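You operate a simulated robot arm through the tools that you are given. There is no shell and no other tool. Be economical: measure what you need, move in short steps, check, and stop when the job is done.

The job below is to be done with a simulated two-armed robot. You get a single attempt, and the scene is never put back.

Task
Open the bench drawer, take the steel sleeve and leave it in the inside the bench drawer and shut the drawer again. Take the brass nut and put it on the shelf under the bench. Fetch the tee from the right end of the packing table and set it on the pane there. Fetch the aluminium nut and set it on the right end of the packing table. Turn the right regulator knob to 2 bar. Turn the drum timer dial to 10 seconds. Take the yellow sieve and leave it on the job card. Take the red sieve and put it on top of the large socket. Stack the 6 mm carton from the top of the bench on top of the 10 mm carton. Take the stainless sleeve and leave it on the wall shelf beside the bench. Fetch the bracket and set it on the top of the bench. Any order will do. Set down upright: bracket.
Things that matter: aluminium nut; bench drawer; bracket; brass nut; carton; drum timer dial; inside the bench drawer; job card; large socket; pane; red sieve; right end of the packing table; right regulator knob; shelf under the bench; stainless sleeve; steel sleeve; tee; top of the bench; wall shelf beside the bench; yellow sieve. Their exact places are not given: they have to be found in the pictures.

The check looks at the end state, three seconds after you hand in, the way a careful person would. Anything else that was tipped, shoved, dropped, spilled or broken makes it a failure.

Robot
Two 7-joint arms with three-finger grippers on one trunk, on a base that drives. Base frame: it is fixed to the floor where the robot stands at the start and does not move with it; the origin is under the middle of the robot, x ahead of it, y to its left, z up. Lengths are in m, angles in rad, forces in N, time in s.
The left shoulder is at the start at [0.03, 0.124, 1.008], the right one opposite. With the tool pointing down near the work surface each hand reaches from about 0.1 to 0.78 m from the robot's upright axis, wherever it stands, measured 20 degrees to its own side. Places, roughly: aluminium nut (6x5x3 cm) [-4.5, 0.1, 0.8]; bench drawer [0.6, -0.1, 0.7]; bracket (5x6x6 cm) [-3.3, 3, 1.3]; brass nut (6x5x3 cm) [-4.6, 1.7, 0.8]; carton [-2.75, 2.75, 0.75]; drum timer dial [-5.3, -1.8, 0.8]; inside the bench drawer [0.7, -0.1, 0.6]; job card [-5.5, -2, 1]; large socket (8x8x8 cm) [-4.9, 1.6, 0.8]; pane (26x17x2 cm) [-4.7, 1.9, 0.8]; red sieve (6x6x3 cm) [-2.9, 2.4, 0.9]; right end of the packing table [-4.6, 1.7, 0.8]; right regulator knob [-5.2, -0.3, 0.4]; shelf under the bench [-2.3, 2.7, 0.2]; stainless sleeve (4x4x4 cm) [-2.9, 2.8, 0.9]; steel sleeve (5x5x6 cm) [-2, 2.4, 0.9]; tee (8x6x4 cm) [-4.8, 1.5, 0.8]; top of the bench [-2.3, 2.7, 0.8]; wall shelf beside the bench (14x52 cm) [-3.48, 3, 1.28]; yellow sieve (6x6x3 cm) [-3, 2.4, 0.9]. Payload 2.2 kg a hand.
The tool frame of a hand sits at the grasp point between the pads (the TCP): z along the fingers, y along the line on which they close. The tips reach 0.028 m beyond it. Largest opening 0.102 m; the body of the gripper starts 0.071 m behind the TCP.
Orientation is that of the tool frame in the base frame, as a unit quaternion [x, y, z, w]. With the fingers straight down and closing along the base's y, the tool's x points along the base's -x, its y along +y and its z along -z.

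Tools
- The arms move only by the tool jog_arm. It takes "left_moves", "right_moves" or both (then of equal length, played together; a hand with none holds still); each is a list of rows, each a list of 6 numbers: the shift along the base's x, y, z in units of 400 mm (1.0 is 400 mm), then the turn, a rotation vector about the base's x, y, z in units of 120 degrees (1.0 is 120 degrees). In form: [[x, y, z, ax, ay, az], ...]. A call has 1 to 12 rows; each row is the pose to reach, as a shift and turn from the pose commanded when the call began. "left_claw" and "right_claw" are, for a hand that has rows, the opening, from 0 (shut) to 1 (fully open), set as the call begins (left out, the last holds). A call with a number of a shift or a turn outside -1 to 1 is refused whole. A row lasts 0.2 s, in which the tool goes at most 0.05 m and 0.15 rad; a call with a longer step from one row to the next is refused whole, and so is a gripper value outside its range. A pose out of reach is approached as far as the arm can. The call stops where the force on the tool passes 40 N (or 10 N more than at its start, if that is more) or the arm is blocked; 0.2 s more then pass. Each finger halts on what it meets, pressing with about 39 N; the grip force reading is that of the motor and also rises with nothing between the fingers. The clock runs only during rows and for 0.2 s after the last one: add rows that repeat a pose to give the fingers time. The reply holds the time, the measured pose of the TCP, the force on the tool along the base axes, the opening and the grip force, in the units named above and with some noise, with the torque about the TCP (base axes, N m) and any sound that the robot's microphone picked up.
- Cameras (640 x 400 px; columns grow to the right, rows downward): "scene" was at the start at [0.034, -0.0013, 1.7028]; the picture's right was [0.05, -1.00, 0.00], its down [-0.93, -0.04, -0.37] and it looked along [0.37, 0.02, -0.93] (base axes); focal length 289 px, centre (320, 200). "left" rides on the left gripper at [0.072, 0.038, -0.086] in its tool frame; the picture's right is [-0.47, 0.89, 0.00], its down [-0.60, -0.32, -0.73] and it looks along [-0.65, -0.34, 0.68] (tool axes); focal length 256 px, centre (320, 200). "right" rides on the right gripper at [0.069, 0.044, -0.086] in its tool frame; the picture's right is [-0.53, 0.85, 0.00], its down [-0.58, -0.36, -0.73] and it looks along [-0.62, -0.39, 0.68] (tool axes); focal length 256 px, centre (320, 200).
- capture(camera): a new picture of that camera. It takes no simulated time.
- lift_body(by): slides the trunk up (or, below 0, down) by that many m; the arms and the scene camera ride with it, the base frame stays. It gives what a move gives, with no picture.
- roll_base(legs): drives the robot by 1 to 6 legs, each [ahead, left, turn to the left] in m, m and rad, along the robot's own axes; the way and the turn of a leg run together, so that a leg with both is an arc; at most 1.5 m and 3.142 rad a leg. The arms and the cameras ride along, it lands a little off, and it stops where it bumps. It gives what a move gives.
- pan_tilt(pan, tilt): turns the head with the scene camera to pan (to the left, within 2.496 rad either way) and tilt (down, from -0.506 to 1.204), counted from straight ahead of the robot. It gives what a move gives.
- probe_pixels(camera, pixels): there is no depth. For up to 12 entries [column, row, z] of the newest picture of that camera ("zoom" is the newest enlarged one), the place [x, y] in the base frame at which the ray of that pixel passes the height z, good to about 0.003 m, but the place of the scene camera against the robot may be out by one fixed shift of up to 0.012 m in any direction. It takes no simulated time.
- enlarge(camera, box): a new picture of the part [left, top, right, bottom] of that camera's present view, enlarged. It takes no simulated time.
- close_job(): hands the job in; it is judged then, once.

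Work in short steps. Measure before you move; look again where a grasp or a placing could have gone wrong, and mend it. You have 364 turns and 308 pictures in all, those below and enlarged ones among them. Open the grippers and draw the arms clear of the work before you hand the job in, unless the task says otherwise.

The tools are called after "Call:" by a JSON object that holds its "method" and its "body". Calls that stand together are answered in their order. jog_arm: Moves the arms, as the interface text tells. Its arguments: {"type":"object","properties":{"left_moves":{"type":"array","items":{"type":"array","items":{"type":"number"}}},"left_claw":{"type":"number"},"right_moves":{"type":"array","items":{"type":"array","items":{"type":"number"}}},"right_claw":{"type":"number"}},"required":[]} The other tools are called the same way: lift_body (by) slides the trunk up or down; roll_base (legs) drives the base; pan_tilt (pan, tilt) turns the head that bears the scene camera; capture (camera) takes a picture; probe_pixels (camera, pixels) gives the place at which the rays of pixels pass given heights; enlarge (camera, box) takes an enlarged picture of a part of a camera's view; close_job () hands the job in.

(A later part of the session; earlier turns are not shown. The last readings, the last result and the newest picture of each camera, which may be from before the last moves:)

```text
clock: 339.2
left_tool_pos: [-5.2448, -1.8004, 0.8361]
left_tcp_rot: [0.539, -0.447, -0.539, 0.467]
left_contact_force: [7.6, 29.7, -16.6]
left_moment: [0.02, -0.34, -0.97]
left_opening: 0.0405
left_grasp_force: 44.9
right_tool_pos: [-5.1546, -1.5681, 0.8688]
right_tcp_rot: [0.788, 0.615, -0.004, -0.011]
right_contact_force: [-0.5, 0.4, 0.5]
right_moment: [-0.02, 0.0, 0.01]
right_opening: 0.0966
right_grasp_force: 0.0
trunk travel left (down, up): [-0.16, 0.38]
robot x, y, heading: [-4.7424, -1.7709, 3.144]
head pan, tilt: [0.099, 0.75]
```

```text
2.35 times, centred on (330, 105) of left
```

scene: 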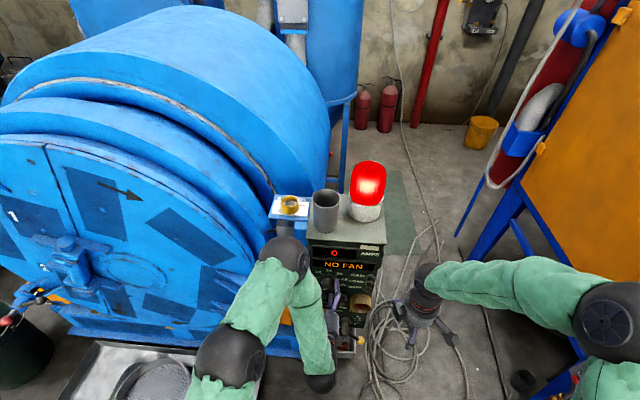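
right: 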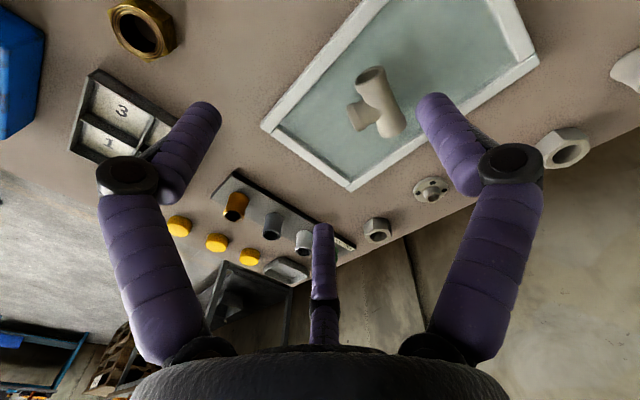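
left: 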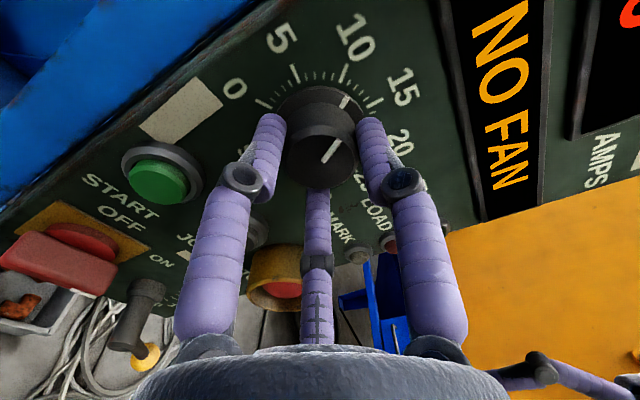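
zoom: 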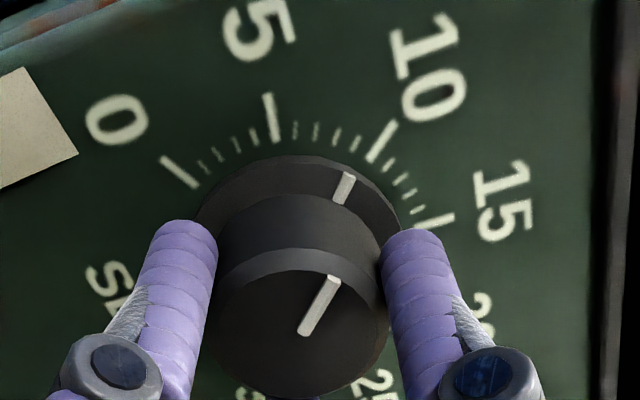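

Grip doesn't shift the pointer. By tick orientation it reads ≈9.5 s; I turn 4.5° clockwise and look.

Call:
{"method": "jog_arm", "body": {"left_moves": [[0, 0, 0, -0.019, 0, 0], [0, 0, 0, -0.038, 0, 0], [0, 0, 0, -0.038, 0, 0]]}}

Call:
{"method": "jog_arm", "body": {"left_moves": [[0, 0, 0, 0, 0, 0], [0, 0, 0, 0, 0, 0], [0, 0, 0, 0, 0, 0]], "left_claw": 0.8}}

Call:
{"method": "enlarge", "body": {"camera": "left", "box": [240, 20, 420, 190]}}

Call:
{"method": "roll_base", "body": {"legs": [[-0.09, 0, 0]]}}

Call:
{"method": "enlarge", "body": {"camera": "left", "box": [260, 10, 380, 130]}}

```text
clock: 340.1
left_tool_pos: [-5.246, -1.8011, 0.8359]
left_tcp_rot: [-0.521, 0.47, 0.522, -0.484]
left_contact_force: [-0.8, 7.1, -2.8]
left_moment: [-0.01, 0.0, -1.18]
left_opening: 0.0405
left_grasp_force: 44.9
right_tool_pos: [-5.1538, -1.5701, 0.8703]
right_tcp_rot: [0.788, 0.615, -0.003, -0.013]
right_contact_force: [-0.5, 0.0, -0.1]
right_moment: [0.02, 0.01, -0.02]
right_opening: 0.0971
right_grasp_force: 0.1
trunk travel left (down, up): [-0.16, 0.38]
robot x, y, heading: [-4.7386, -1.7724, 3.141]
head pan, tilt: [0.099, 0.75]
stopped in row 3 (left hand): the force on the tool passed its limit at 46 N (the readings are from after the stop); the commanded pose is now the measured one
```

```text
clock: 340.9
left_tool_pos: [-5.2452, -1.8021, 0.8361]
left_tcp_rot: [-0.521, 0.469, 0.521, -0.487]
left_contact_force: [-0.6, -0.5, -0.2]
left_moment: [0.03, 0.0, -0.02]
left_opening: 0.0818
left_grasp_force: 0.1
right_tool_pos: [-5.1551, -1.5699, 0.8701]
right_tcp_rot: [0.788, 0.615, -0.002, -0.012]
right_contact_force: [-0.5, -1.1, 0.0]
right_moment: [0.03, 0.01, -0.02]
right_opening: 0.0971
right_grasp_force: 0.2
trunk travel left (down, up): [-0.16, 0.38]
robot x, y, heading: [-4.7408, -1.7705, 3.139]
head pan, tilt: [0.099, 0.75]
```

```text
2.35 times, centred on (330, 105) of left
```

zoom: 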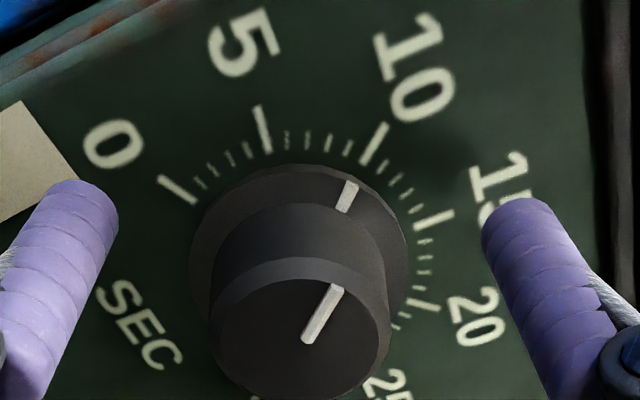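

```text
clock: 342.0
left_tool_pos: [-5.1544, -1.8037, 0.8361]
left_tcp_rot: [-0.521, 0.469, 0.522, -0.486]
left_contact_force: [0.1, -0.1, 0.6]
left_moment: [0.02, -0.05, 0.02]
left_opening: 0.0815
left_grasp_force: 0.1
right_tool_pos: [-5.0629, -1.5697, 0.8709]
right_tcp_rot: [0.789, 0.615, -0.004, -0.013]
right_contact_force: [-0.5, 0.0, 0.1]
right_moment: [-0.02, 0.04, 0.01]
right_opening: 0.0969
right_grasp_force: 0.1
trunk travel left (down, up): [-0.16, 0.38]
robot x, y, heading: [-4.6504, -1.7685, 3.139]
head pan, tilt: [0.099, 0.75]
```

```text
3.33 times, centred on (320, 70) of left
```

zoom: 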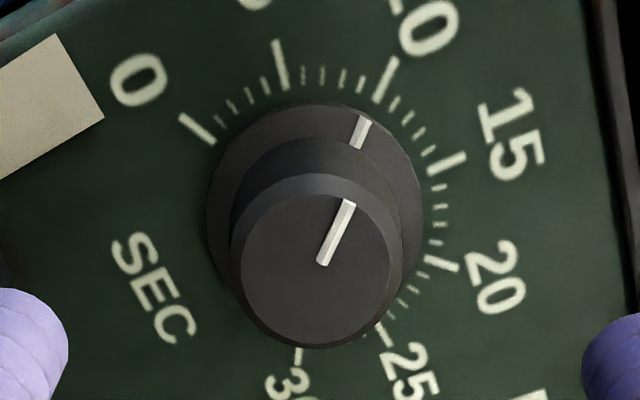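

The pointer now sits on 10 (pointer ≈24°/22.6° vs tick 21.6°). Dial done. I back off and return the left hand to tool-down.

Call:
{"method": "roll_base", "body": {"legs": [[-0.35, 0, 0]]}}

Call:
{"method": "jog_arm", "body": {"left_moves": [[0, 0, 0, 0.056, 0, 0], [0, 0, 0, 0.112, 0, 0], [0, 0, 0, 0.168, 0, 0], [0, 0, 0, 0.224, 0, 0], [0, 0, 0, 0.28, 0, 0], [0, 0, 0, 0.336, 0, 0], [0, 0, 0, 0.392, 0, 0], [0, 0, 0, 0.448, 0, 0], [0, 0, 0, 0.504, 0, 0], [0, 0, 0, 0.56, 0, 0], [0, 0, 0, 0.616, 0, 0], [0, 0, 0, 0.66, 0, 0]]}}

Call:
{"method": "lift_body", "body": {"by": 0.27}}

Call:
{"method": "jog_arm", "body": {"left_moves": [[0.05, 0, 0, 0, -0.0625, 0], [0.1, 0, 0, 0, -0.125, 0], [0.15, 0, 0, 0, -0.1875, 0], [0.2, -0.01, 0, 0, -0.25, 0], [0.25, -0.02, 0, 0, -0.3125, 0], [0.3, -0.03, 0, 0, -0.375, 0], [0.35, -0.04, 0, 0, -0.4375, 0], [0.4, -0.05, 0, 0, -0.5, 0], [0.42, -0.07, 0, 0, -0.5625, 0], [0.42, -0.09, 0, 0, -0.625, 0], [0.42, -0.11, 0, 0, -0.6875, 0], [0.42, -0.13, 0, 0, -0.75, 0]]}}

```text
clock: 344.3
left_tool_pos: [-4.8042, -1.8032, 0.8364]
left_tcp_rot: [-0.521, 0.469, 0.522, -0.486]
left_contact_force: [1.0, 1.0, -0.4]
left_moment: [-0.01, 0.0, 0.0]
left_opening: 0.0816
left_grasp_force: 0.0
right_tool_pos: [-4.7128, -1.5711, 0.8711]
right_tcp_rot: [0.79, 0.614, -0.002, -0.012]
right_contact_force: [-0.1, -0.2, 0.2]
right_moment: [-0.02, 0.04, 0.0]
right_opening: 0.097
right_grasp_force: 0.1
trunk travel left (down, up): [-0.16, 0.38]
robot x, y, heading: [-4.3029, -1.7733, 3.141]
head pan, tilt: [0.099, 0.75]
```

```text
clock: 346.9
left_tool_pos: [-4.805, -1.8032, 0.8362]
left_tcp_rot: [0.711, -0.027, -0.701, 0.042]
left_contact_force: [0.6, 0.6, 1.0]
left_moment: [0.0, 0.01, -0.02]
left_opening: 0.0816
left_grasp_force: 0.0
right_tool_pos: [-4.7136, -1.5702, 0.8703]
right_tcp_rot: [0.789, 0.614, -0.003, -0.012]
right_contact_force: [-0.4, -0.2, 0.4]
right_moment: [0.0, -0.03, 0.02]
right_opening: 0.0969
right_grasp_force: 0.0
trunk travel left (down, up): [-0.16, 0.38]
robot x, y, heading: [-4.2989, -1.7697, 3.137]
head pan, tilt: [0.099, 0.75]
```

```text
clock: 349.6
left_tool_pos: [-4.8055, -1.8041, 1.1064]
left_tcp_rot: [0.711, -0.03, -0.701, 0.042]
left_contact_force: [-0.7, -0.7, -0.4]
left_moment: [-0.01, 0.02, -0.02]
left_opening: 0.082
left_grasp_force: 0.0
right_tool_pos: [-4.7149, -1.5711, 1.1406]
right_tcp_rot: [0.79, 0.614, -0.004, -0.012]
right_contact_force: [-0.1, -0.4, 0.6]
right_moment: [-0.01, 0.02, -0.01]
right_opening: 0.0969
right_grasp_force: 0.3
trunk travel left (down, up): [-0.43, 0.11]
robot x, y, heading: [-4.301, -1.7745, 3.141]
head pan, tilt: [0.099, 0.75]
```

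```text
clock: 352.2
left_tool_pos: [-4.6369, -1.8563, 1.1057]
left_tcp_rot: [0.999, -0.05, 0.007, 0.009]
left_contact_force: [0.6, -0.9, 0.3]
left_moment: [0.0, -0.05, -0.02]
left_opening: 0.0815
left_grasp_force: 0.0
right_tool_pos: [-4.7142, -1.5707, 1.1394]
right_tcp_rot: [0.789, 0.614, -0.003, -0.012]
right_contact_force: [0.1, -0.3, 0.1]
right_moment: [-0.01, 0.01, -0.04]
right_opening: 0.0968
right_grasp_force: 0.1
trunk travel left (down, up): [-0.43, 0.11]
robot x, y, heading: [-4.3016, -1.7779, 3.135]
head pan, tilt: [0.099, 0.75]
```

Now I move in front of the cabinet to look at the regulators.

Call:
{"method": "roll_base", "body": {"legs": [[0, -0.8, 0]]}}

Call:
{"method": "pan_tilt", "body": {"pan": -0.3, "tilt": 0.75}}

Call:
{"method": "capture", "body": {"camera": "scene"}}

```text
clock: 356.5
left_tool_pos: [-4.6374, -1.0565, 1.1056]
left_tcp_rot: [0.999, -0.043, 0.007, 0.01]
left_contact_force: [0.5, -1.3, -0.3]
left_moment: [-0.01, 0.0, 0.0]
left_opening: 0.0814
left_grasp_force: 0.0
right_tool_pos: [-4.7188, -0.773, 1.1409]
right_tcp_rot: [0.785, 0.619, -0.003, -0.011]
right_contact_force: [-0.1, -0.2, 0.0]
right_moment: [0.01, 0.02, -0.02]
right_opening: 0.0971
right_grasp_force: 0.1
trunk travel left (down, up): [-0.43, 0.11]
robot x, y, heading: [-4.2998, -0.9732, -3.129]
head pan, tilt: [0.099, 0.75]
```

```text
clock: 357.4
left_tool_pos: [-4.6378, -1.0564, 1.105]
left_tcp_rot: [0.999, -0.044, 0.008, 0.009]
left_contact_force: [-0.1, 0.0, -1.1]
left_moment: [-0.01, 0.0, 0.03]
left_opening: 0.0817
left_grasp_force: 0.0
right_tool_pos: [-4.7185, -0.7727, 1.1401]
right_tcp_rot: [0.785, 0.62, -0.003, -0.013]
right_contact_force: [-1.0, 0.2, 0.8]
right_moment: [0.03, 0.02, 0.03]
right_opening: 0.097
right_grasp_force: 0.1
trunk travel left (down, up): [-0.43, 0.11]
robot x, y, heading: [-4.305, -0.966, -3.132]
head pan, tilt: [-0.3, 0.75]
```

```text
138 pictures are left
```

scene: 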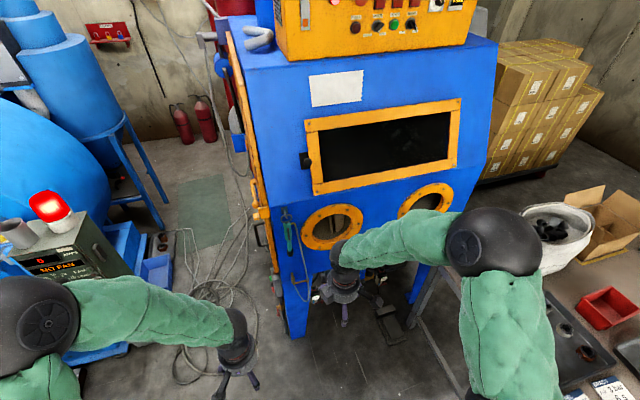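

Call:
{"method": "capture", "body": {"camera": "right"}}

Call:
{"method": "capture", "body": {"camera": "left"}}

```text
137 pictures are left
```

right: 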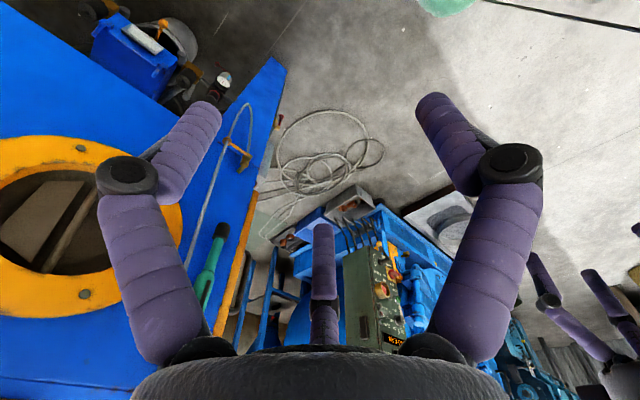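

```text
136 pictures are left
```

left: 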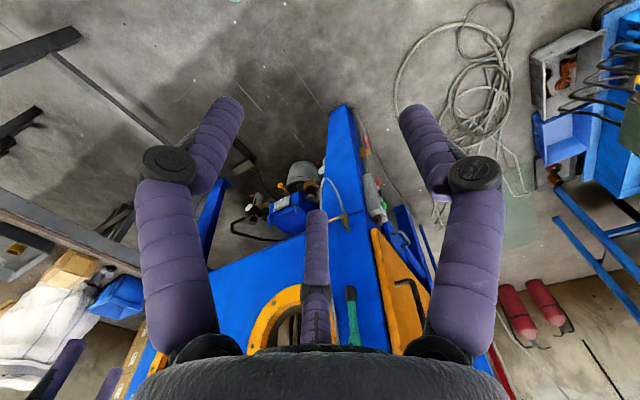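

The left wrist camera sees the regulators under the cabinet at (280,195). I lower the left hand for a better look.

Call:
{"method": "jog_arm", "body": {"left_moves": [[0, 0.02, -0.11, 0, 0, 0], [0, 0.04, -0.22, 0, 0, 0], [0, 0.06, -0.33, 0, 0, 0], [0, 0.08, -0.44, 0, 0, 0], [0, 0.1, -0.55, 0, 0, 0], [-0.02, 0.1, -0.66, 0, 0, 0], [-0.05, 0.1, -0.75, 0, 0, 0]]}}

Call:
{"method": "capture", "body": {"camera": "left"}}

Call:
{"method": "enlarge", "body": {"camera": "left", "box": [180, 100, 380, 260]}}

```text
clock: 359.0
left_tool_pos: [-4.6569, -1.0164, 0.803]
left_tcp_rot: [0.999, -0.044, 0.008, 0.01]
left_contact_force: [-0.9, -0.5, 0.5]
left_moment: [0.0, 0.0, 0.02]
left_opening: 0.0813
left_grasp_force: 0.2
right_tool_pos: [-4.7172, -0.7724, 1.1398]
right_tcp_rot: [0.785, 0.619, -0.003, -0.012]
right_contact_force: [0.3, 0.3, -0.1]
right_moment: [-0.02, -0.04, 0.01]
right_opening: 0.0966
right_grasp_force: 0.1
trunk travel left (down, up): [-0.43, 0.11]
robot x, y, heading: [-4.302, -0.9696, -3.139]
head pan, tilt: [-0.3, 0.75]
```

```text
135 pictures are left
```

left: 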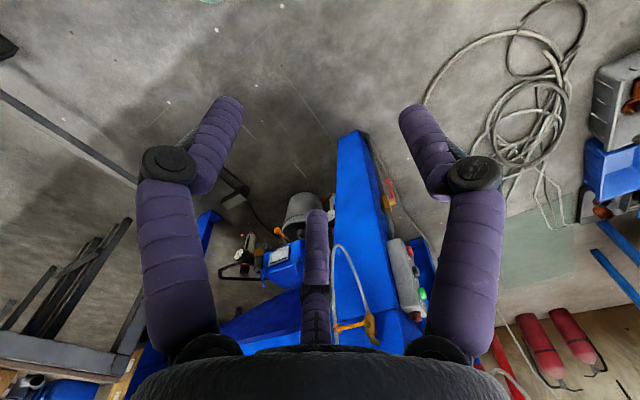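

```text
2.50 times, centred on (280, 180) of left
```

zoom: 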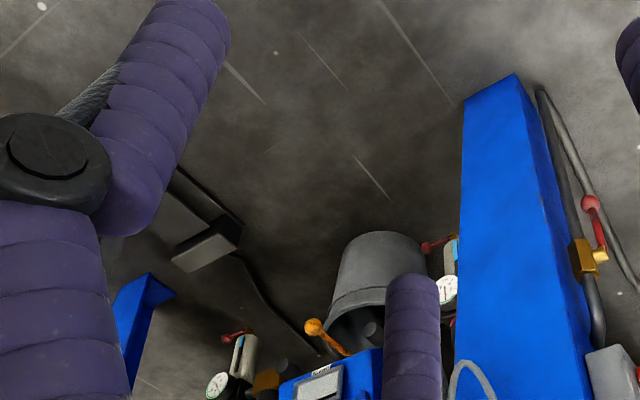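

Call:
{"method": "probe_pixels", "body": {"camera": "left", "pixels": [[239, 254, 0.4], [239, 254, 0.5], [330, 214, 0.4], [330, 214, 0.5], [340, 133, 0.0], [205, 215, 0.0]]}}

Call:
{"method": "enlarge", "body": {"camera": "left", "box": [210, 210, 330, 300]}}

```text
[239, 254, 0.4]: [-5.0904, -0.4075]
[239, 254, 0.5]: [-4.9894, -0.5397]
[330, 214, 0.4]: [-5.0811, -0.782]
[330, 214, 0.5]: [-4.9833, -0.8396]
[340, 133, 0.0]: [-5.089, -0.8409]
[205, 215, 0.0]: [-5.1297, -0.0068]
```

```text
4.44 times, centred on (270, 255) of left
```

zoom: 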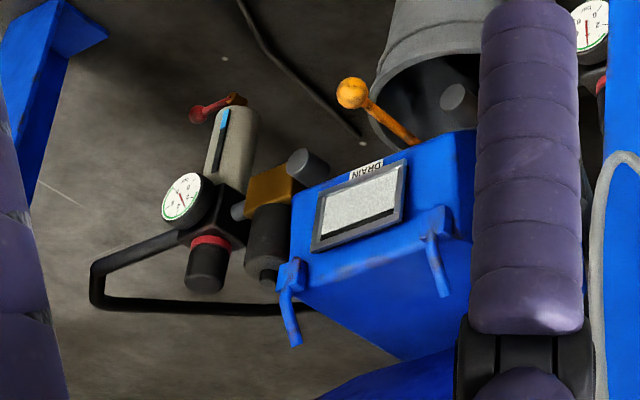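

Clear view: right regulator has its black knob (red collar) on top and gauge facing me; it's between the cabinet's front legs near y≈−0.35. I raise the right hand out of the way and look with the scene camera.

Call:
{"method": "jog_arm", "body": {"right_moves": [[0, 0, 0.12, 0, 0, 0], [0.02, 0, 0.24, 0, 0, 0], [0.04, 0, 0.36, 0, 0, 0], [0.06, 0, 0.48, 0, 0, 0], [0.08, 0, 0.6, 0, 0, 0], [0.1, 0, 0.72, 0, 0, 0], [0.12, 0, 0.8, 0, 0, 0]]}}

Call:
{"method": "capture", "body": {"camera": "scene"}}

```text
clock: 360.6
left_tool_pos: [-4.6576, -1.0163, 0.8028]
left_tcp_rot: [0.999, -0.044, 0.007, 0.011]
left_contact_force: [0.3, -0.2, -0.8]
left_moment: [0.01, -0.01, 0.01]
left_opening: 0.0818
left_grasp_force: 0.1
right_tool_pos: [-4.6704, -0.772, 1.4604]
right_tcp_rot: [0.785, 0.62, -0.002, -0.013]
right_contact_force: [-0.4, 0.1, -1.0]
right_moment: [0.0, 0.0, 0.02]
right_opening: 0.097
right_grasp_force: 0.0
trunk travel left (down, up): [-0.43, 0.11]
robot x, y, heading: [-4.3, -0.9718, -3.131]
head pan, tilt: [-0.3, 0.75]
```

```text
132 pictures are left
```

scene: 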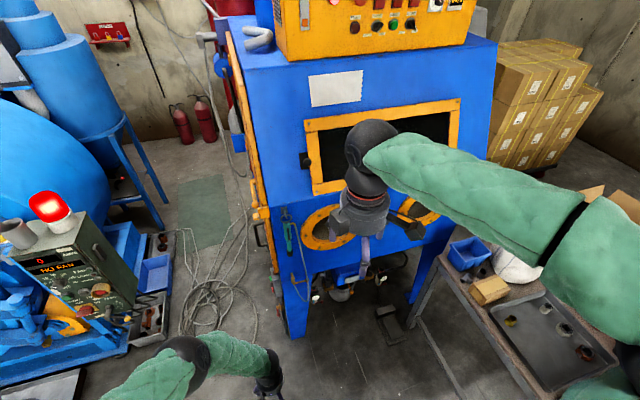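

Call:
{"method": "enlarge", "body": {"camera": "scene", "box": [280, 210, 460, 340]}}

Call:
{"method": "probe_pixels", "body": {"camera": "scene", "pixels": [[297, 337, 0.0], [410, 302, 0.0], [284, 280, 0.6], [430, 242, 0.6], [284, 280, 0.55], [443, 255, 0.755], [545, 390, 0.755], [390, 260, 0.45], [320, 297, 0.45]]}}

```text
3.08 times, centred on (370, 275) of scene
```

zoom: 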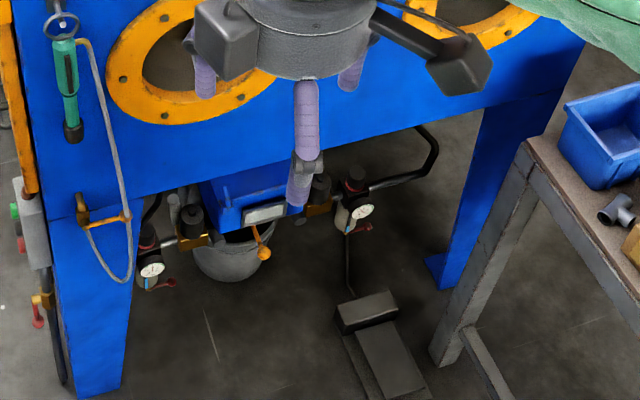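

```text
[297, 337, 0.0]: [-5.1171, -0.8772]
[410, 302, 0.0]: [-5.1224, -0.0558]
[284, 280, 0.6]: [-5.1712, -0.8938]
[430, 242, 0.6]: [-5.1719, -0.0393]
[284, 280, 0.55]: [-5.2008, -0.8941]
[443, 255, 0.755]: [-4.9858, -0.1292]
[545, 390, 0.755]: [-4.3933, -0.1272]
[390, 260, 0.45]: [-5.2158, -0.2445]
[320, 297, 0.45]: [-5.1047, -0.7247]
```

Call:
{"method": "probe_pixels", "body": {"camera": "left", "pixels": [[244.1, 269.6, 0.4], [244.1, 269.6, 0.45], [244.1, 269.6, 0.5], [238.9, 254.3, 0.35], [238.9, 254.3, 0.4], [238.9, 254.3, 0.45]]}}

Call:
{"method": "probe_pixels", "body": {"camera": "scene", "pixels": [[380.4, 269.2, 0.4], [380.4, 269.2, 0.45], [380.4, 269.2, 0.5], [383.6, 278.6, 0.35], [383.6, 278.6, 0.4], [383.6, 278.6, 0.45]]}}

Call:
{"method": "probe_pixels", "body": {"camera": "scene", "pixels": [[378, 306, 0.1], [406, 337, 0.0], [378, 330, 0.0], [395, 312, 0.05]]}}

Call:
{"method": "enlarge", "body": {"camera": "scene", "box": [355, 250, 415, 300]}}

```text
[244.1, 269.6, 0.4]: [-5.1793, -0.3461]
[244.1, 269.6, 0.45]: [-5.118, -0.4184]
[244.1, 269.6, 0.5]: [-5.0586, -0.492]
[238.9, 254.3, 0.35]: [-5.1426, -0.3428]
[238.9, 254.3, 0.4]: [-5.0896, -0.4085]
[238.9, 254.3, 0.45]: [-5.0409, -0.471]
```

```text
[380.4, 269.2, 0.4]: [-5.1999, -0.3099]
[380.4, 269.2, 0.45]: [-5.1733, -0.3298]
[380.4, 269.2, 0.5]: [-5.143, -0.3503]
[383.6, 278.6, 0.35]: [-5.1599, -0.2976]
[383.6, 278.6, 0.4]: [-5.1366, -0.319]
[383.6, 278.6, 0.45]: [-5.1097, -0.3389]
```

```text
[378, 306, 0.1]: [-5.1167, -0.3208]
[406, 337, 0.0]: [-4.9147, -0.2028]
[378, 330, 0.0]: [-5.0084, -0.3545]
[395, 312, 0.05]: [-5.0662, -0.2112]
```

```text
8.00 times, centred on (385, 275) of scene
```

zoom: 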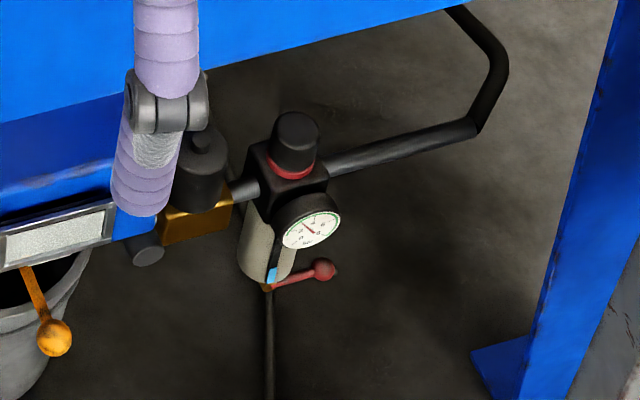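

Knob at ≈(-5.22, -0.296, 0.37), under the cabinet edge (x −5.12, z 0.69); gauge at z≈0.30. I'll use the right hand with a forward tilt. First rotate the right hand's yaw back to standard and pull the left hand back/up.

Call:
{"method": "jog_arm", "body": {"right_moves": [[0, 0, -0.03, 0, 0, -0.064], [0, 0, -0.06, 0, 0, -0.128], [0, 0, -0.09, 0, 0, -0.192], [0, 0, -0.12, 0, 0, -0.256], [0, 0, -0.15, 0, 0, -0.32], [0, 0, -0.18, 0, 0, -0.384], [0, 0, -0.2, 0, 0, -0.448], [0, 0, -0.2, 0, 0, -0.512], [0, 0, -0.2, 0, 0, -0.576], [0, 0, -0.2, 0, 0, -0.638]], "left_moves": [[0, -0.03, 0.1, 0, 0, 0], [0, -0.06, 0.2, 0, 0, 0], [0.02, -0.1, 0.3, 0, 0, 0], [0.04, -0.15, 0.4, 0, 0, 0], [0.06, -0.2, 0.45, 0, 0, 0], [0.08, -0.25, 0.5, 0, 0, 0], [0.08, -0.25, 0.5, 0, 0, 0], [0.08, -0.25, 0.5, 0, 0, 0], [0.08, -0.25, 0.5, 0, 0, 0], [0.08, -0.25, 0.5, 0, 0, 0]]}}

```text
clock: 362.8
left_tool_pos: [-4.6265, -1.1169, 1.0057]
left_tcp_rot: [0.999, -0.043, 0.008, 0.01]
left_contact_force: [0.3, -0.2, -0.1]
left_moment: [0.03, -0.01, -0.04]
left_opening: 0.0815
left_grasp_force: 0.2
right_tool_pos: [-4.6692, -0.773, 1.3792]
right_tcp_rot: [1.0, -0.001, 0.006, -0.011]
right_contact_force: [0.0, -0.2, 0.5]
right_moment: [0.04, -0.03, -0.03]
right_opening: 0.0968
right_grasp_force: 0.0
trunk travel left (down, up): [-0.43, 0.11]
robot x, y, heading: [-4.3065, -0.9716, -3.133]
head pan, tilt: [-0.3, 0.75]
```

Call:
{"method": "lift_body", "body": {"by": -0.3}}

Call:
{"method": "jog_arm", "body": {"right_moves": [[-0.05, 0.02, -0.08, 0, 0.04, 0], [-0.1, 0.04, -0.16, 0, 0.08, 0], [-0.15, 0.06, -0.24, 0, 0.12, 0], [-0.2, 0.08, -0.32, 0, 0.16, 0], [-0.25, 0.1, -0.4, 0, 0.2, 0], [-0.3, 0.12, -0.48, 0, 0.24, 0], [-0.33, 0.14, -0.56, 0, 0.28, 0], [-0.35, 0.16, -0.64, 0, 0.32, 0], [-0.37, 0.18, -0.72, 0, 0.36, 0], [-0.38, 0.2, -0.8, 0, 0.39, 0], [-0.38, 0.2, -0.88, 0, 0.39, 0]], "right_claw": 0.8}}

Call:
{"method": "capture", "body": {"camera": "right"}}

Call:
{"method": "capture", "body": {"camera": "scene"}}

```text
clock: 365.8
left_tool_pos: [-4.6254, -1.1173, 0.7065]
left_tcp_rot: [0.999, -0.045, 0.006, 0.009]
left_contact_force: [0.4, -0.3, 0.8]
left_moment: [0.01, 0.01, 0.0]
left_opening: 0.0813
left_grasp_force: 0.1
right_tool_pos: [-4.6699, -0.7728, 1.0801]
right_tcp_rot: [1.0, 0.0, 0.005, -0.011]
right_contact_force: [-0.1, -0.5, 0.5]
right_moment: [-0.01, 0.0, 0.01]
right_opening: 0.0971
right_grasp_force: 0.0
trunk travel left (down, up): [-0.13, 0.41]
robot x, y, heading: [-4.3056, -0.9713, -3.136]
head pan, tilt: [-0.3, 0.75]
```

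```text
clock: 368.2
left_tool_pos: [-4.6241, -1.1176, 0.7052]
left_tcp_rot: [0.999, -0.043, 0.007, 0.01]
left_contact_force: [0.0, 0.5, 0.4]
left_moment: [-0.05, 0.02, -0.04]
left_opening: 0.0817
left_grasp_force: 0.1
right_tool_pos: [-4.8421, -0.7193, 0.7486]
right_tcp_rot: [0.925, -0.011, -0.38, -0.024]
right_contact_force: [0.4, 0.8, -0.3]
right_moment: [-0.01, 0.01, 0.0]
right_opening: 0.0816
right_grasp_force: 0.1
right hand out of reach, approached as far as the arm can: row 9, 10, 11
trunk travel left (down, up): [-0.13, 0.41]
robot x, y, heading: [-4.3027, -0.9711, -3.131]
head pan, tilt: [-0.3, 0.75]
```

```text
129 pictures are left
```

right: 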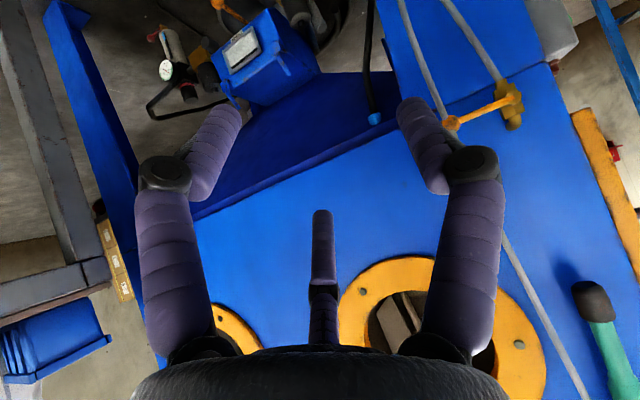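

```text
128 pictures are left
```

scene: 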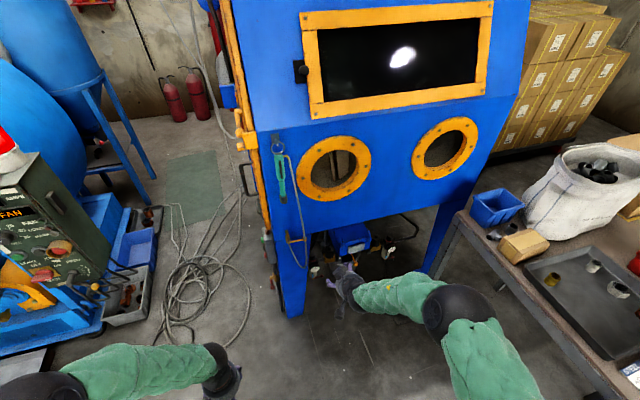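

The gauge is visible at (167,70). I lower the trunk further and test how far down the tilted hand can go.

Call:
{"method": "lift_body", "body": {"by": -0.12}}

Call:
{"method": "jog_arm", "body": {"right_moves": [[-0.04, 0.02, -0.1, 0, 0, 0], [-0.08, 0.04, -0.2, 0, 0, 0], [-0.1, 0.06, -0.3, 0, 0, 0], [-0.12, 0.08, -0.4, 0, 0, 0], [-0.12, 0.1, -0.5, 0, 0, 0], [-0.12, 0.1, -0.5, 0, 0, 0]]}}

Call:
{"method": "capture", "body": {"camera": "right"}}

```text
clock: 369.7
left_tool_pos: [-4.6249, -1.1175, 0.586]
left_tcp_rot: [0.999, -0.044, 0.006, 0.009]
left_contact_force: [0.5, -0.3, 0.8]
left_moment: [-0.04, -0.04, 0.0]
left_opening: 0.0816
left_grasp_force: 0.0
right_tool_pos: [-4.8424, -0.7198, 0.6287]
right_tcp_rot: [0.925, -0.011, -0.379, -0.025]
right_contact_force: [-0.2, 0.1, -0.2]
right_moment: [0.0, -0.02, -0.01]
right_opening: 0.0814
right_grasp_force: 0.1
trunk travel left (down, up): [-0.01, 0.53]
robot x, y, heading: [-4.302, -0.9703, -3.127]
head pan, tilt: [-0.3, 0.75]
```

```text
clock: 371.1
left_tool_pos: [-4.6246, -1.1168, 0.585]
left_tcp_rot: [0.999, -0.043, 0.007, 0.01]
left_contact_force: [-0.1, -0.4, -0.9]
left_moment: [-0.02, -0.03, 0.04]
left_opening: 0.0816
left_grasp_force: 0.0
right_tool_pos: [-4.923, -0.6996, 0.4352]
right_tcp_rot: [0.93, -0.018, -0.364, -0.039]
right_contact_force: [-0.8, 0.4, -0.4]
right_moment: [-0.02, -0.01, -0.03]
right_opening: 0.0815
right_grasp_force: 0.0
right hand out of reach, approached as far as the arm can: row 1, 2, 3, 4, 5, 6
trunk travel left (down, up): [-0.01, 0.53]
robot x, y, heading: [-4.3004, -0.9689, -3.133]
head pan, tilt: [-0.3, 0.75]
```

```text
127 pictures are left
```

right: 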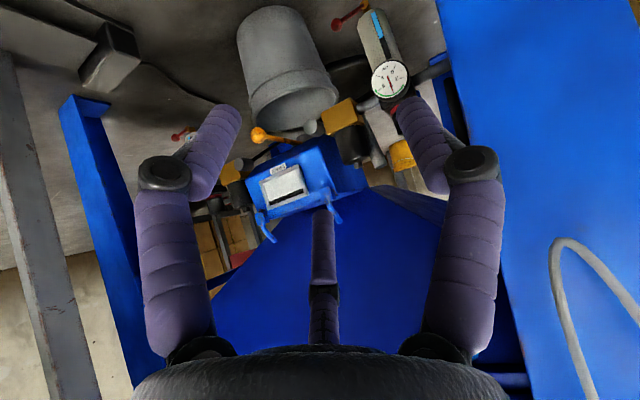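

The arm can reach low with this tilt. I retract slightly, move the base ahead 0.14 and right 0.40 (clear of the pole), then look.

Call:
{"method": "jog_arm", "body": {"right_moves": [[0.08, 0, 0.04, 0, 0, 0], [0.16, 0, 0.08, 0, 0, 0], [0.22, 0, 0.12, 0, 0, 0]]}}

Call:
{"method": "roll_base", "body": {"legs": [[0.14, 0, 0], [0, -0.4, -0.005]]}}

Call:
{"method": "capture", "body": {"camera": "right"}}

Call:
{"method": "capture", "body": {"camera": "scene"}}

```text
clock: 371.9
left_tool_pos: [-4.6247, -1.1168, 0.5862]
left_tcp_rot: [0.999, -0.044, 0.007, 0.011]
left_contact_force: [0.5, 0.3, 0.2]
left_moment: [-0.01, -0.01, 0.01]
left_opening: 0.0818
left_grasp_force: 0.1
right_tool_pos: [-4.9311, -0.7135, 0.4449]
right_tcp_rot: [0.927, -0.015, -0.372, -0.033]
right_contact_force: [-0.3, 0.2, -0.3]
right_moment: [-0.01, 0.02, -0.02]
right_opening: 0.0815
right_grasp_force: 0.1
right hand out of reach, approached as far as the arm can: row 1, 2, 3
trunk travel left (down, up): [-0.01, 0.53]
robot x, y, heading: [-4.3032, -0.9722, -3.135]
head pan, tilt: [-0.3, 0.75]
```

```text
clock: 375.3
left_tool_pos: [-4.7678, -0.7166, 0.5858]
left_tcp_rot: [0.999, -0.045, 0.007, 0.01]
left_contact_force: [-0.5, -0.2, 0.2]
left_moment: [0.03, 0.02, 0.03]
left_opening: 0.0817
left_grasp_force: 0.1
right_tool_pos: [-5.0737, -0.313, 0.4454]
right_tcp_rot: [0.927, -0.015, -0.372, -0.032]
right_contact_force: [0.7, -0.7, -0.3]
right_moment: [0.02, -0.03, 0.0]
right_opening: 0.0819
right_grasp_force: 0.1
trunk travel left (down, up): [-0.01, 0.53]
robot x, y, heading: [-4.4429, -0.5735, -3.135]
head pan, tilt: [-0.3, 0.75]
```

```text
126 pictures are left
```

right: 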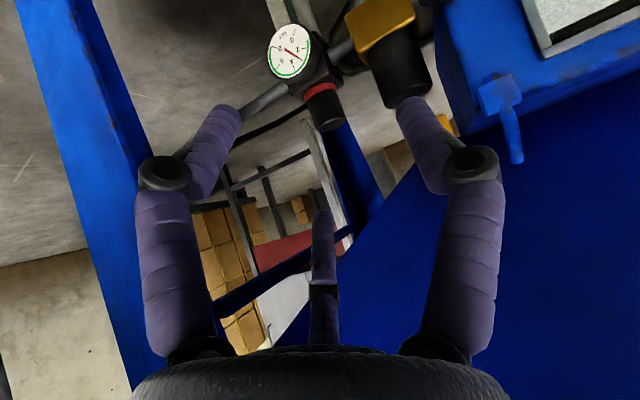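

```text
125 pictures are left
```

scene: 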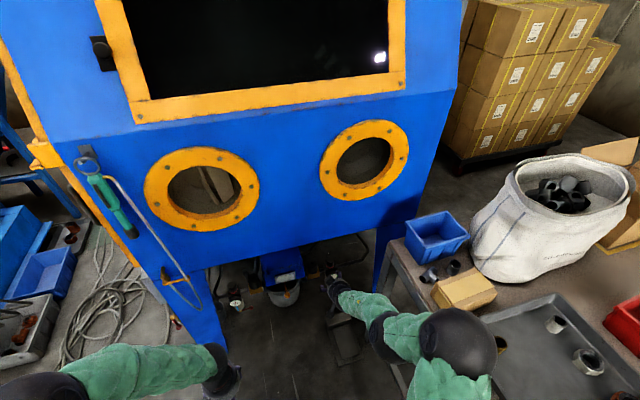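

Now the knob (322,108) and gauge (288,52) are right in view. I zoom in to read and locate.

Call:
{"method": "enlarge", "body": {"camera": "right", "box": [240, 0, 400, 140]}}

Call:
{"method": "probe_pixels", "body": {"camera": "right", "pixels": [[325, 110, 0.34], [325, 110, 0.36], [325, 110, 0.38], [325, 110, 0.4], [288, 52, 0.3]]}}

Call:
{"method": "enlarge", "body": {"camera": "scene", "box": [300, 230, 400, 310]}}

```text
2.86 times, centred on (320, 70) of right
```

zoom: 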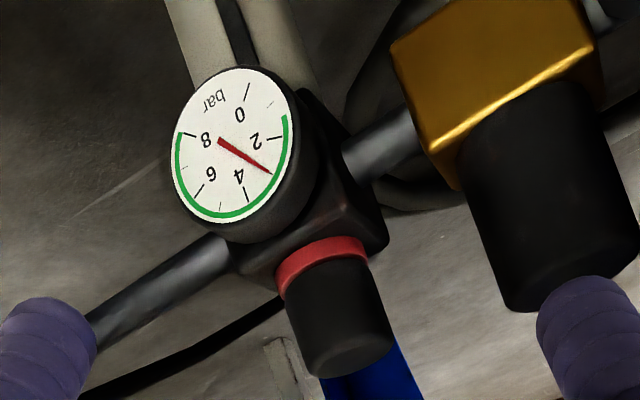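

```text
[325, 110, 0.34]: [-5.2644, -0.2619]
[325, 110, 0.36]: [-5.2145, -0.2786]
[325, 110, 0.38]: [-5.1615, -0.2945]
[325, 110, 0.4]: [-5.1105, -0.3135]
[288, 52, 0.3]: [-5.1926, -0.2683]
```

```text
5.00 times, centred on (350, 270) of scene
```

zoom: 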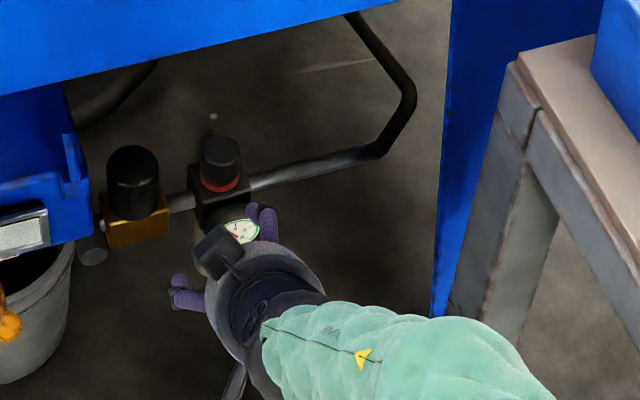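

Call:
{"method": "probe_pixels", "body": {"camera": "scene", "pixels": [[330, 264, 0.34], [330, 264, 0.36], [330, 264, 0.38], [330, 264, 0.4]]}}

```text
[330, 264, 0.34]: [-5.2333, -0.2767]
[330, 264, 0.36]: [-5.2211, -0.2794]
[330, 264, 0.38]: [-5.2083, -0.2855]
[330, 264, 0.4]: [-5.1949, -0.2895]
```

Gauge shows ≈3 bar (needle on the mark between 2 and 4). Knob centre ≈(-5.223, -0.277, 0.357). I test lowering the hand 6 cm by the arm.

Call:
{"method": "jog_arm", "body": {"right_moves": [[0, 0.03, -0.08, 0, 0, 0], [0, 0.06, -0.15, 0, 0, 0], [0, 0.06, -0.15, 0, 0, 0]]}}

```text
clock: 376.1
left_tool_pos: [-4.7681, -0.7156, 0.5862]
left_tcp_rot: [0.999, -0.045, 0.007, 0.01]
left_contact_force: [-0.3, 0.1, 0.4]
left_moment: [-0.01, 0.01, 0.0]
left_opening: 0.0813
left_grasp_force: 0.1
right_tool_pos: [-5.0852, -0.3023, 0.3915]
right_tcp_rot: [0.931, -0.019, -0.362, -0.042]
right_contact_force: [-0.5, -0.4, 0.5]
right_moment: [0.01, -0.02, -0.01]
right_opening: 0.0817
right_grasp_force: 0.0
right hand out of reach, approached as far as the arm can: row 1, 2, 3
trunk travel left (down, up): [-0.01, 0.53]
robot x, y, heading: [-4.4439, -0.5687, -3.137]
head pan, tilt: [-0.3, 0.75]
```

Call:
{"method": "roll_base", "body": {"legs": [[0.07, -0.025, 0]]}}

Call:
{"method": "capture", "body": {"camera": "right"}}

Call:
{"method": "enlarge", "body": {"camera": "scene", "box": [300, 230, 400, 310]}}

```text
clock: 377.1
left_tool_pos: [-4.8374, -0.6915, 0.5851]
left_tcp_rot: [0.999, -0.045, 0.009, 0.01]
left_contact_force: [0.2, 0.2, -0.2]
left_moment: [0.01, 0.01, -0.01]
left_opening: 0.0819
left_grasp_force: 0.0
right_tool_pos: [-5.1559, -0.2791, 0.3922]
right_tcp_rot: [0.931, -0.018, -0.361, -0.041]
right_contact_force: [0.7, 0.8, 0.4]
right_moment: [0.0, -0.02, -0.04]
right_opening: 0.0816
right_grasp_force: 0.1
trunk travel left (down, up): [-0.01, 0.53]
robot x, y, heading: [-4.5157, -0.5484, -3.136]
head pan, tilt: [-0.3, 0.75]
```

```text
122 pictures are left
```

right: 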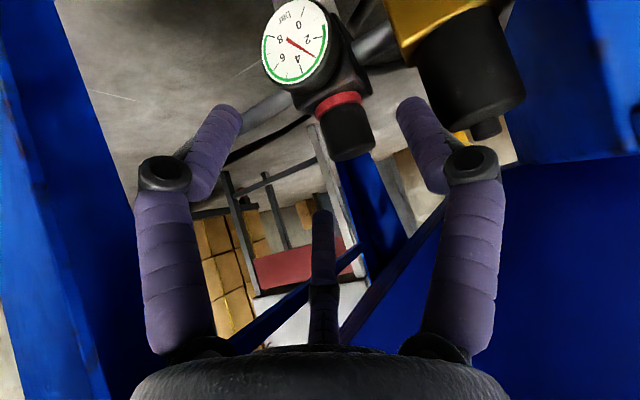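

```text
5.00 times, centred on (350, 270) of scene
```

zoom: 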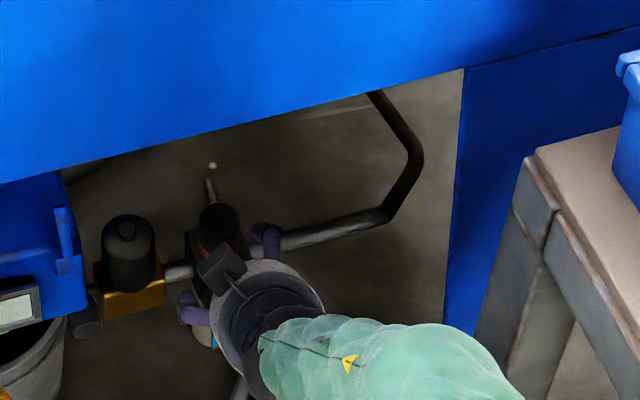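

Call:
{"method": "probe_pixels", "body": {"camera": "right", "pixels": [[346, 130, 0.35], [346, 130, 0.36], [346, 130, 0.37], [320, 185, 0.392]]}}

Call:
{"method": "enlarge", "body": {"camera": "right", "box": [240, 0, 400, 170]}}

```text
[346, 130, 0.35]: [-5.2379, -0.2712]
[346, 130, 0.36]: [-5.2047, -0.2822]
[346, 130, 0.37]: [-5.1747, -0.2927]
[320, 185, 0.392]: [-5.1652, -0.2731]
```

```text
2.35 times, centred on (320, 85) of right
```

zoom: 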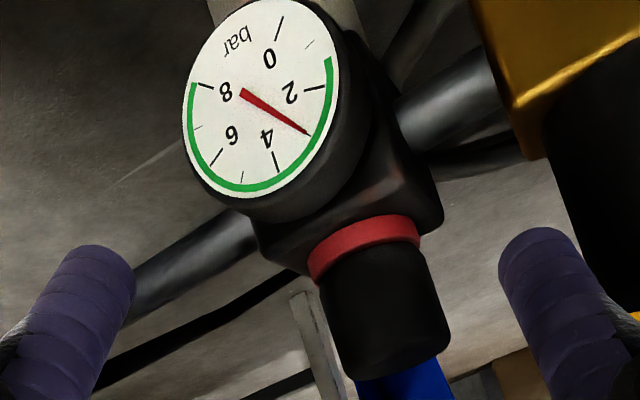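

Gauge needle exactly at 3. I lower 3 cm more, then advance.

Call:
{"method": "jog_arm", "body": {"right_moves": [[0, 0, -0.04, 0, 0, 0], [0, 0, -0.08, 0, 0, 0], [0, 0, -0.08, 0, 0, 0]]}}

```text
clock: 377.9
left_tool_pos: [-4.8372, -0.6923, 0.5852]
left_tcp_rot: [0.999, -0.045, 0.006, 0.011]
left_contact_force: [-0.5, 0.3, -0.4]
left_moment: [-0.01, -0.01, 0.0]
left_opening: 0.0816
left_grasp_force: 0.0
right_tool_pos: [-5.1568, -0.2794, 0.3602]
right_tcp_rot: [0.932, -0.022, -0.358, -0.046]
right_contact_force: [-0.3, -0.8, -0.6]
right_moment: [0.02, 0.06, -0.01]
right_opening: 0.0816
right_grasp_force: 0.1
trunk travel left (down, up): [-0.01, 0.53]
robot x, y, heading: [-4.5142, -0.5464, -3.137]
head pan, tilt: [-0.3, 0.75]
```

Call:
{"method": "roll_base", "body": {"legs": [[0.055, 0, 0]]}}

Call:
{"method": "capture", "body": {"camera": "right"}}

```text
clock: 378.9
left_tool_pos: [-4.8917, -0.6933, 0.5862]
left_tcp_rot: [0.999, -0.044, 0.006, 0.009]
left_contact_force: [0.0, 0.0, 0.4]
left_moment: [-0.02, -0.02, 0.01]
left_opening: 0.0816
left_grasp_force: 0.0
right_tool_pos: [-5.2128, -0.2796, 0.3612]
right_tcp_rot: [0.932, -0.02, -0.358, -0.045]
right_contact_force: [4.7, -0.7, 2.9]
right_moment: [0.09, -0.21, -0.08]
right_opening: 0.0855
right_grasp_force: 2.5
trunk travel left (down, up): [-0.01, 0.53]
robot x, y, heading: [-4.5696, -0.5431, -3.133]
head pan, tilt: [-0.3, 0.75]
```

```text
119 pictures are left
```

right: 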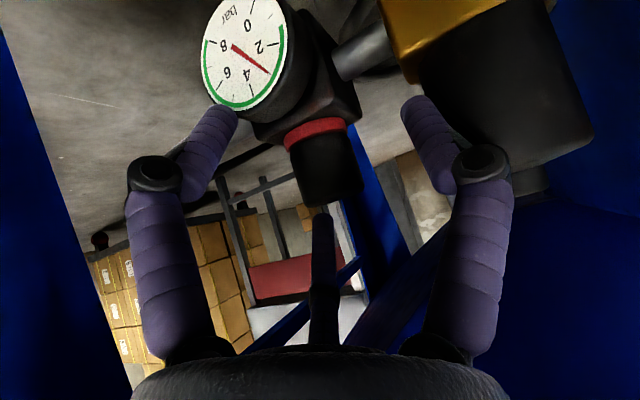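

Slight contact with a neighbouring part; the knob is centred between the fingers, so I close on it now.

Call:
{"method": "jog_arm", "body": {"right_moves": [[0, 0, 0, 0, 0, 0], [0, 0, 0, 0, 0, 0], [0, 0, 0, 0, 0, 0], [0, 0, 0, 0, 0, 0]], "right_claw": 0}}

Call:
{"method": "capture", "body": {"camera": "right"}}

```text
clock: 379.3
left_tool_pos: [-4.8879, -0.6919, 0.5874]
left_tcp_rot: [0.999, -0.045, 0.003, 0.009]
left_contact_force: [0.7, 0.3, 0.5]
left_moment: [0.02, -0.02, 0.0]
left_opening: 0.0817
left_grasp_force: 0.1
right_tool_pos: [-5.2158, -0.2715, 0.3736]
right_tcp_rot: [0.928, -0.024, -0.369, -0.054]
right_contact_force: [29.5, 0.5, 67.8]
right_moment: [0.28, 1.44, 0.02]
right_opening: 0.0418
right_grasp_force: 39.0
trunk travel left (down, up): [-0.01, 0.53]
robot x, y, heading: [-4.5698, -0.5486, -3.14]
head pan, tilt: [-0.3, 0.75]
stopped in row 1 (right hand): the force on the tool passed its limit at 52 N (the readings are from after the stop); the commanded pose is now the measured one
```

```text
118 pictures are left
```

right: 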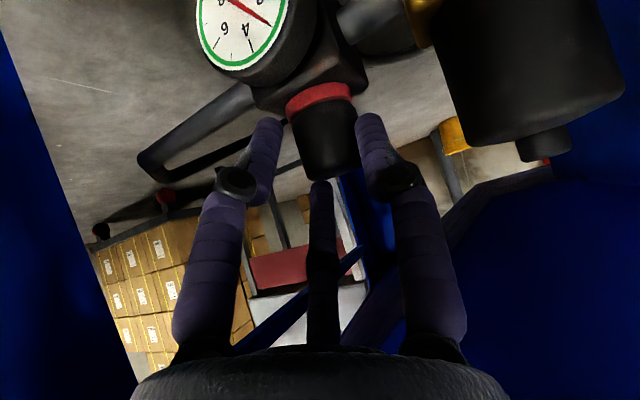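

Call:
{"method": "jog_arm", "body": {"right_moves": [[0, 0, 0, 0, 0, 0], [0, 0, 0, 0, 0, 0]]}}

Call:
{"method": "jog_arm", "body": {"right_moves": [[0, 0, 0, 0, 0, 0.04], [0, 0, 0, 0, 0, 0.08], [0, 0, 0, 0, 0, 0.12]]}}

Call:
{"method": "enlarge", "body": {"camera": "right", "box": [160, 0, 360, 130]}}

```text
clock: 379.8
left_tool_pos: [-4.8882, -0.6929, 0.5873]
left_tcp_rot: [0.999, -0.045, 0.004, 0.007]
left_contact_force: [0.9, -0.5, -0.5]
left_moment: [0.0, -0.02, -0.01]
left_opening: 0.0817
left_grasp_force: 0.1
right_tool_pos: [-5.216, -0.2708, 0.3741]
right_tcp_rot: [0.927, -0.022, -0.37, -0.054]
right_contact_force: [43.8, -11.1, 56.9]
right_moment: [0.39, 0.65, 0.34]
right_opening: 0.0409
right_grasp_force: 45.0
trunk travel left (down, up): [-0.01, 0.53]
robot x, y, heading: [-4.5667, -0.5496, -3.14]
head pan, tilt: [-0.3, 0.75]
stopped in row 2 (right hand): the force on the tool passed its limit at 85 N (the readings are from after the stop); the commanded pose is now the measured one
```

```text
clock: 380.1
left_tool_pos: [-4.8882, -0.6918, 0.5868]
left_tcp_rot: [0.999, -0.046, 0.004, 0.008]
left_contact_force: [-0.3, -0.5, -0.1]
left_moment: [0.0, 0.0, -0.02]
left_opening: 0.0817
left_grasp_force: 0.0
right_tool_pos: [-5.2216, -0.2732, 0.3761]
right_tcp_rot: [0.93, -0.002, -0.364, -0.05]
right_contact_force: [39.5, -7.4, 49.2]
right_moment: [0.13, -0.11, 0.08]
right_opening: 0.0362
right_grasp_force: 44.6
right hand out of reach, approached as far as the arm can: row 1
trunk travel left (down, up): [-0.01, 0.53]
robot x, y, heading: [-4.5627, -0.547, -3.138]
head pan, tilt: [-0.3, 0.75]
stopped in row 1 (right hand): the force on the tool passed its limit at 96 N (the readings are from after the stop); the commanded pose is now the measured one
```

```text
3.08 times, centred on (260, 65) of right
```

zoom: 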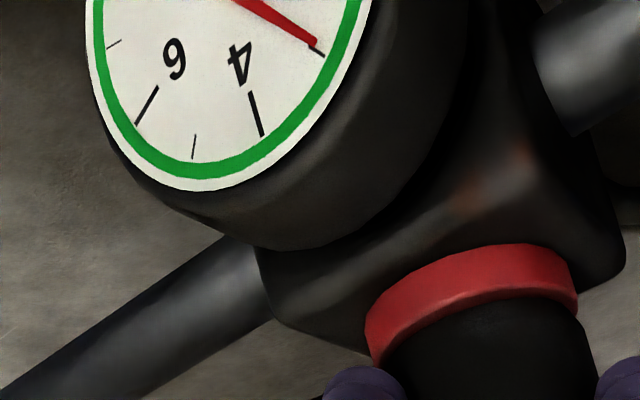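

Forces are high because the arm strains at its limit. I open, then reduce the tilt by 9° (to ≈35°) to get a comfortable pose.

Call:
{"method": "jog_arm", "body": {"right_moves": [[0, 0, 0, 0, 0, 0], [0, 0, 0, 0, 0, 0]], "right_claw": 0.65}}

Call:
{"method": "jog_arm", "body": {"right_moves": [[0.01, 0, 0.01, 0, -0.03, -0.01], [0.02, 0, 0.02, 0, -0.06, -0.02], [0.02, 0, 0.02, 0, -0.09, -0.03], [0.02, 0, 0.02, 0, -0.09, -0.03]]}}

Call:
{"method": "capture", "body": {"camera": "right"}}

```text
clock: 380.8
left_tool_pos: [-4.8893, -0.6918, 0.5861]
left_tcp_rot: [0.999, -0.046, 0.007, 0.008]
left_contact_force: [-0.2, 0.2, 0.1]
left_moment: [0.03, -0.02, -0.01]
left_opening: 0.0815
left_grasp_force: 0.0
right_tool_pos: [-5.2221, -0.2738, 0.3706]
right_tcp_rot: [0.931, -0.003, -0.361, -0.049]
right_contact_force: [0.0, -0.5, 0.3]
right_moment: [-0.02, 0.0, -0.01]
right_opening: 0.066
right_grasp_force: 0.2
trunk travel left (down, up): [-0.01, 0.53]
robot x, y, heading: [-4.5681, -0.5467, -3.143]
head pan, tilt: [-0.3, 0.75]
```

```text
clock: 381.8
left_tool_pos: [-4.891, -0.6911, 0.5854]
left_tcp_rot: [0.999, -0.046, 0.006, 0.009]
left_contact_force: [-0.4, 0.3, 0.5]
left_moment: [0.0, 0.02, 0.03]
left_opening: 0.0814
left_grasp_force: 0.1
right_tool_pos: [-5.2145, -0.2733, 0.3787]
right_tcp_rot: [0.961, -0.029, -0.269, -0.061]
right_contact_force: [0.6, -0.1, 0.5]
right_moment: [0.02, -0.01, -0.01]
right_opening: 0.0662
right_grasp_force: 0.0
trunk travel left (down, up): [-0.01, 0.53]
robot x, y, heading: [-4.5655, -0.543, -3.142]
head pan, tilt: [-0.3, 0.75]
```

```text
116 pictures are left
```

right: 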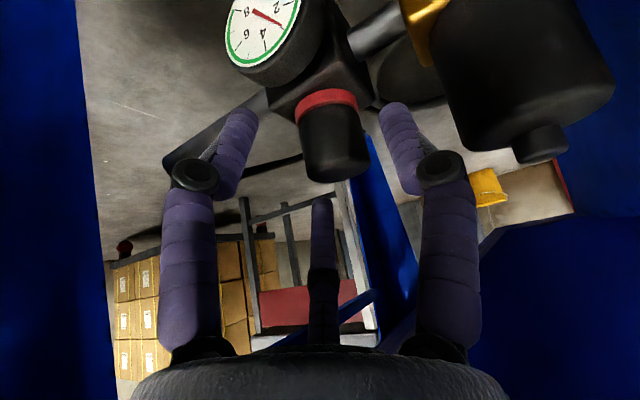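

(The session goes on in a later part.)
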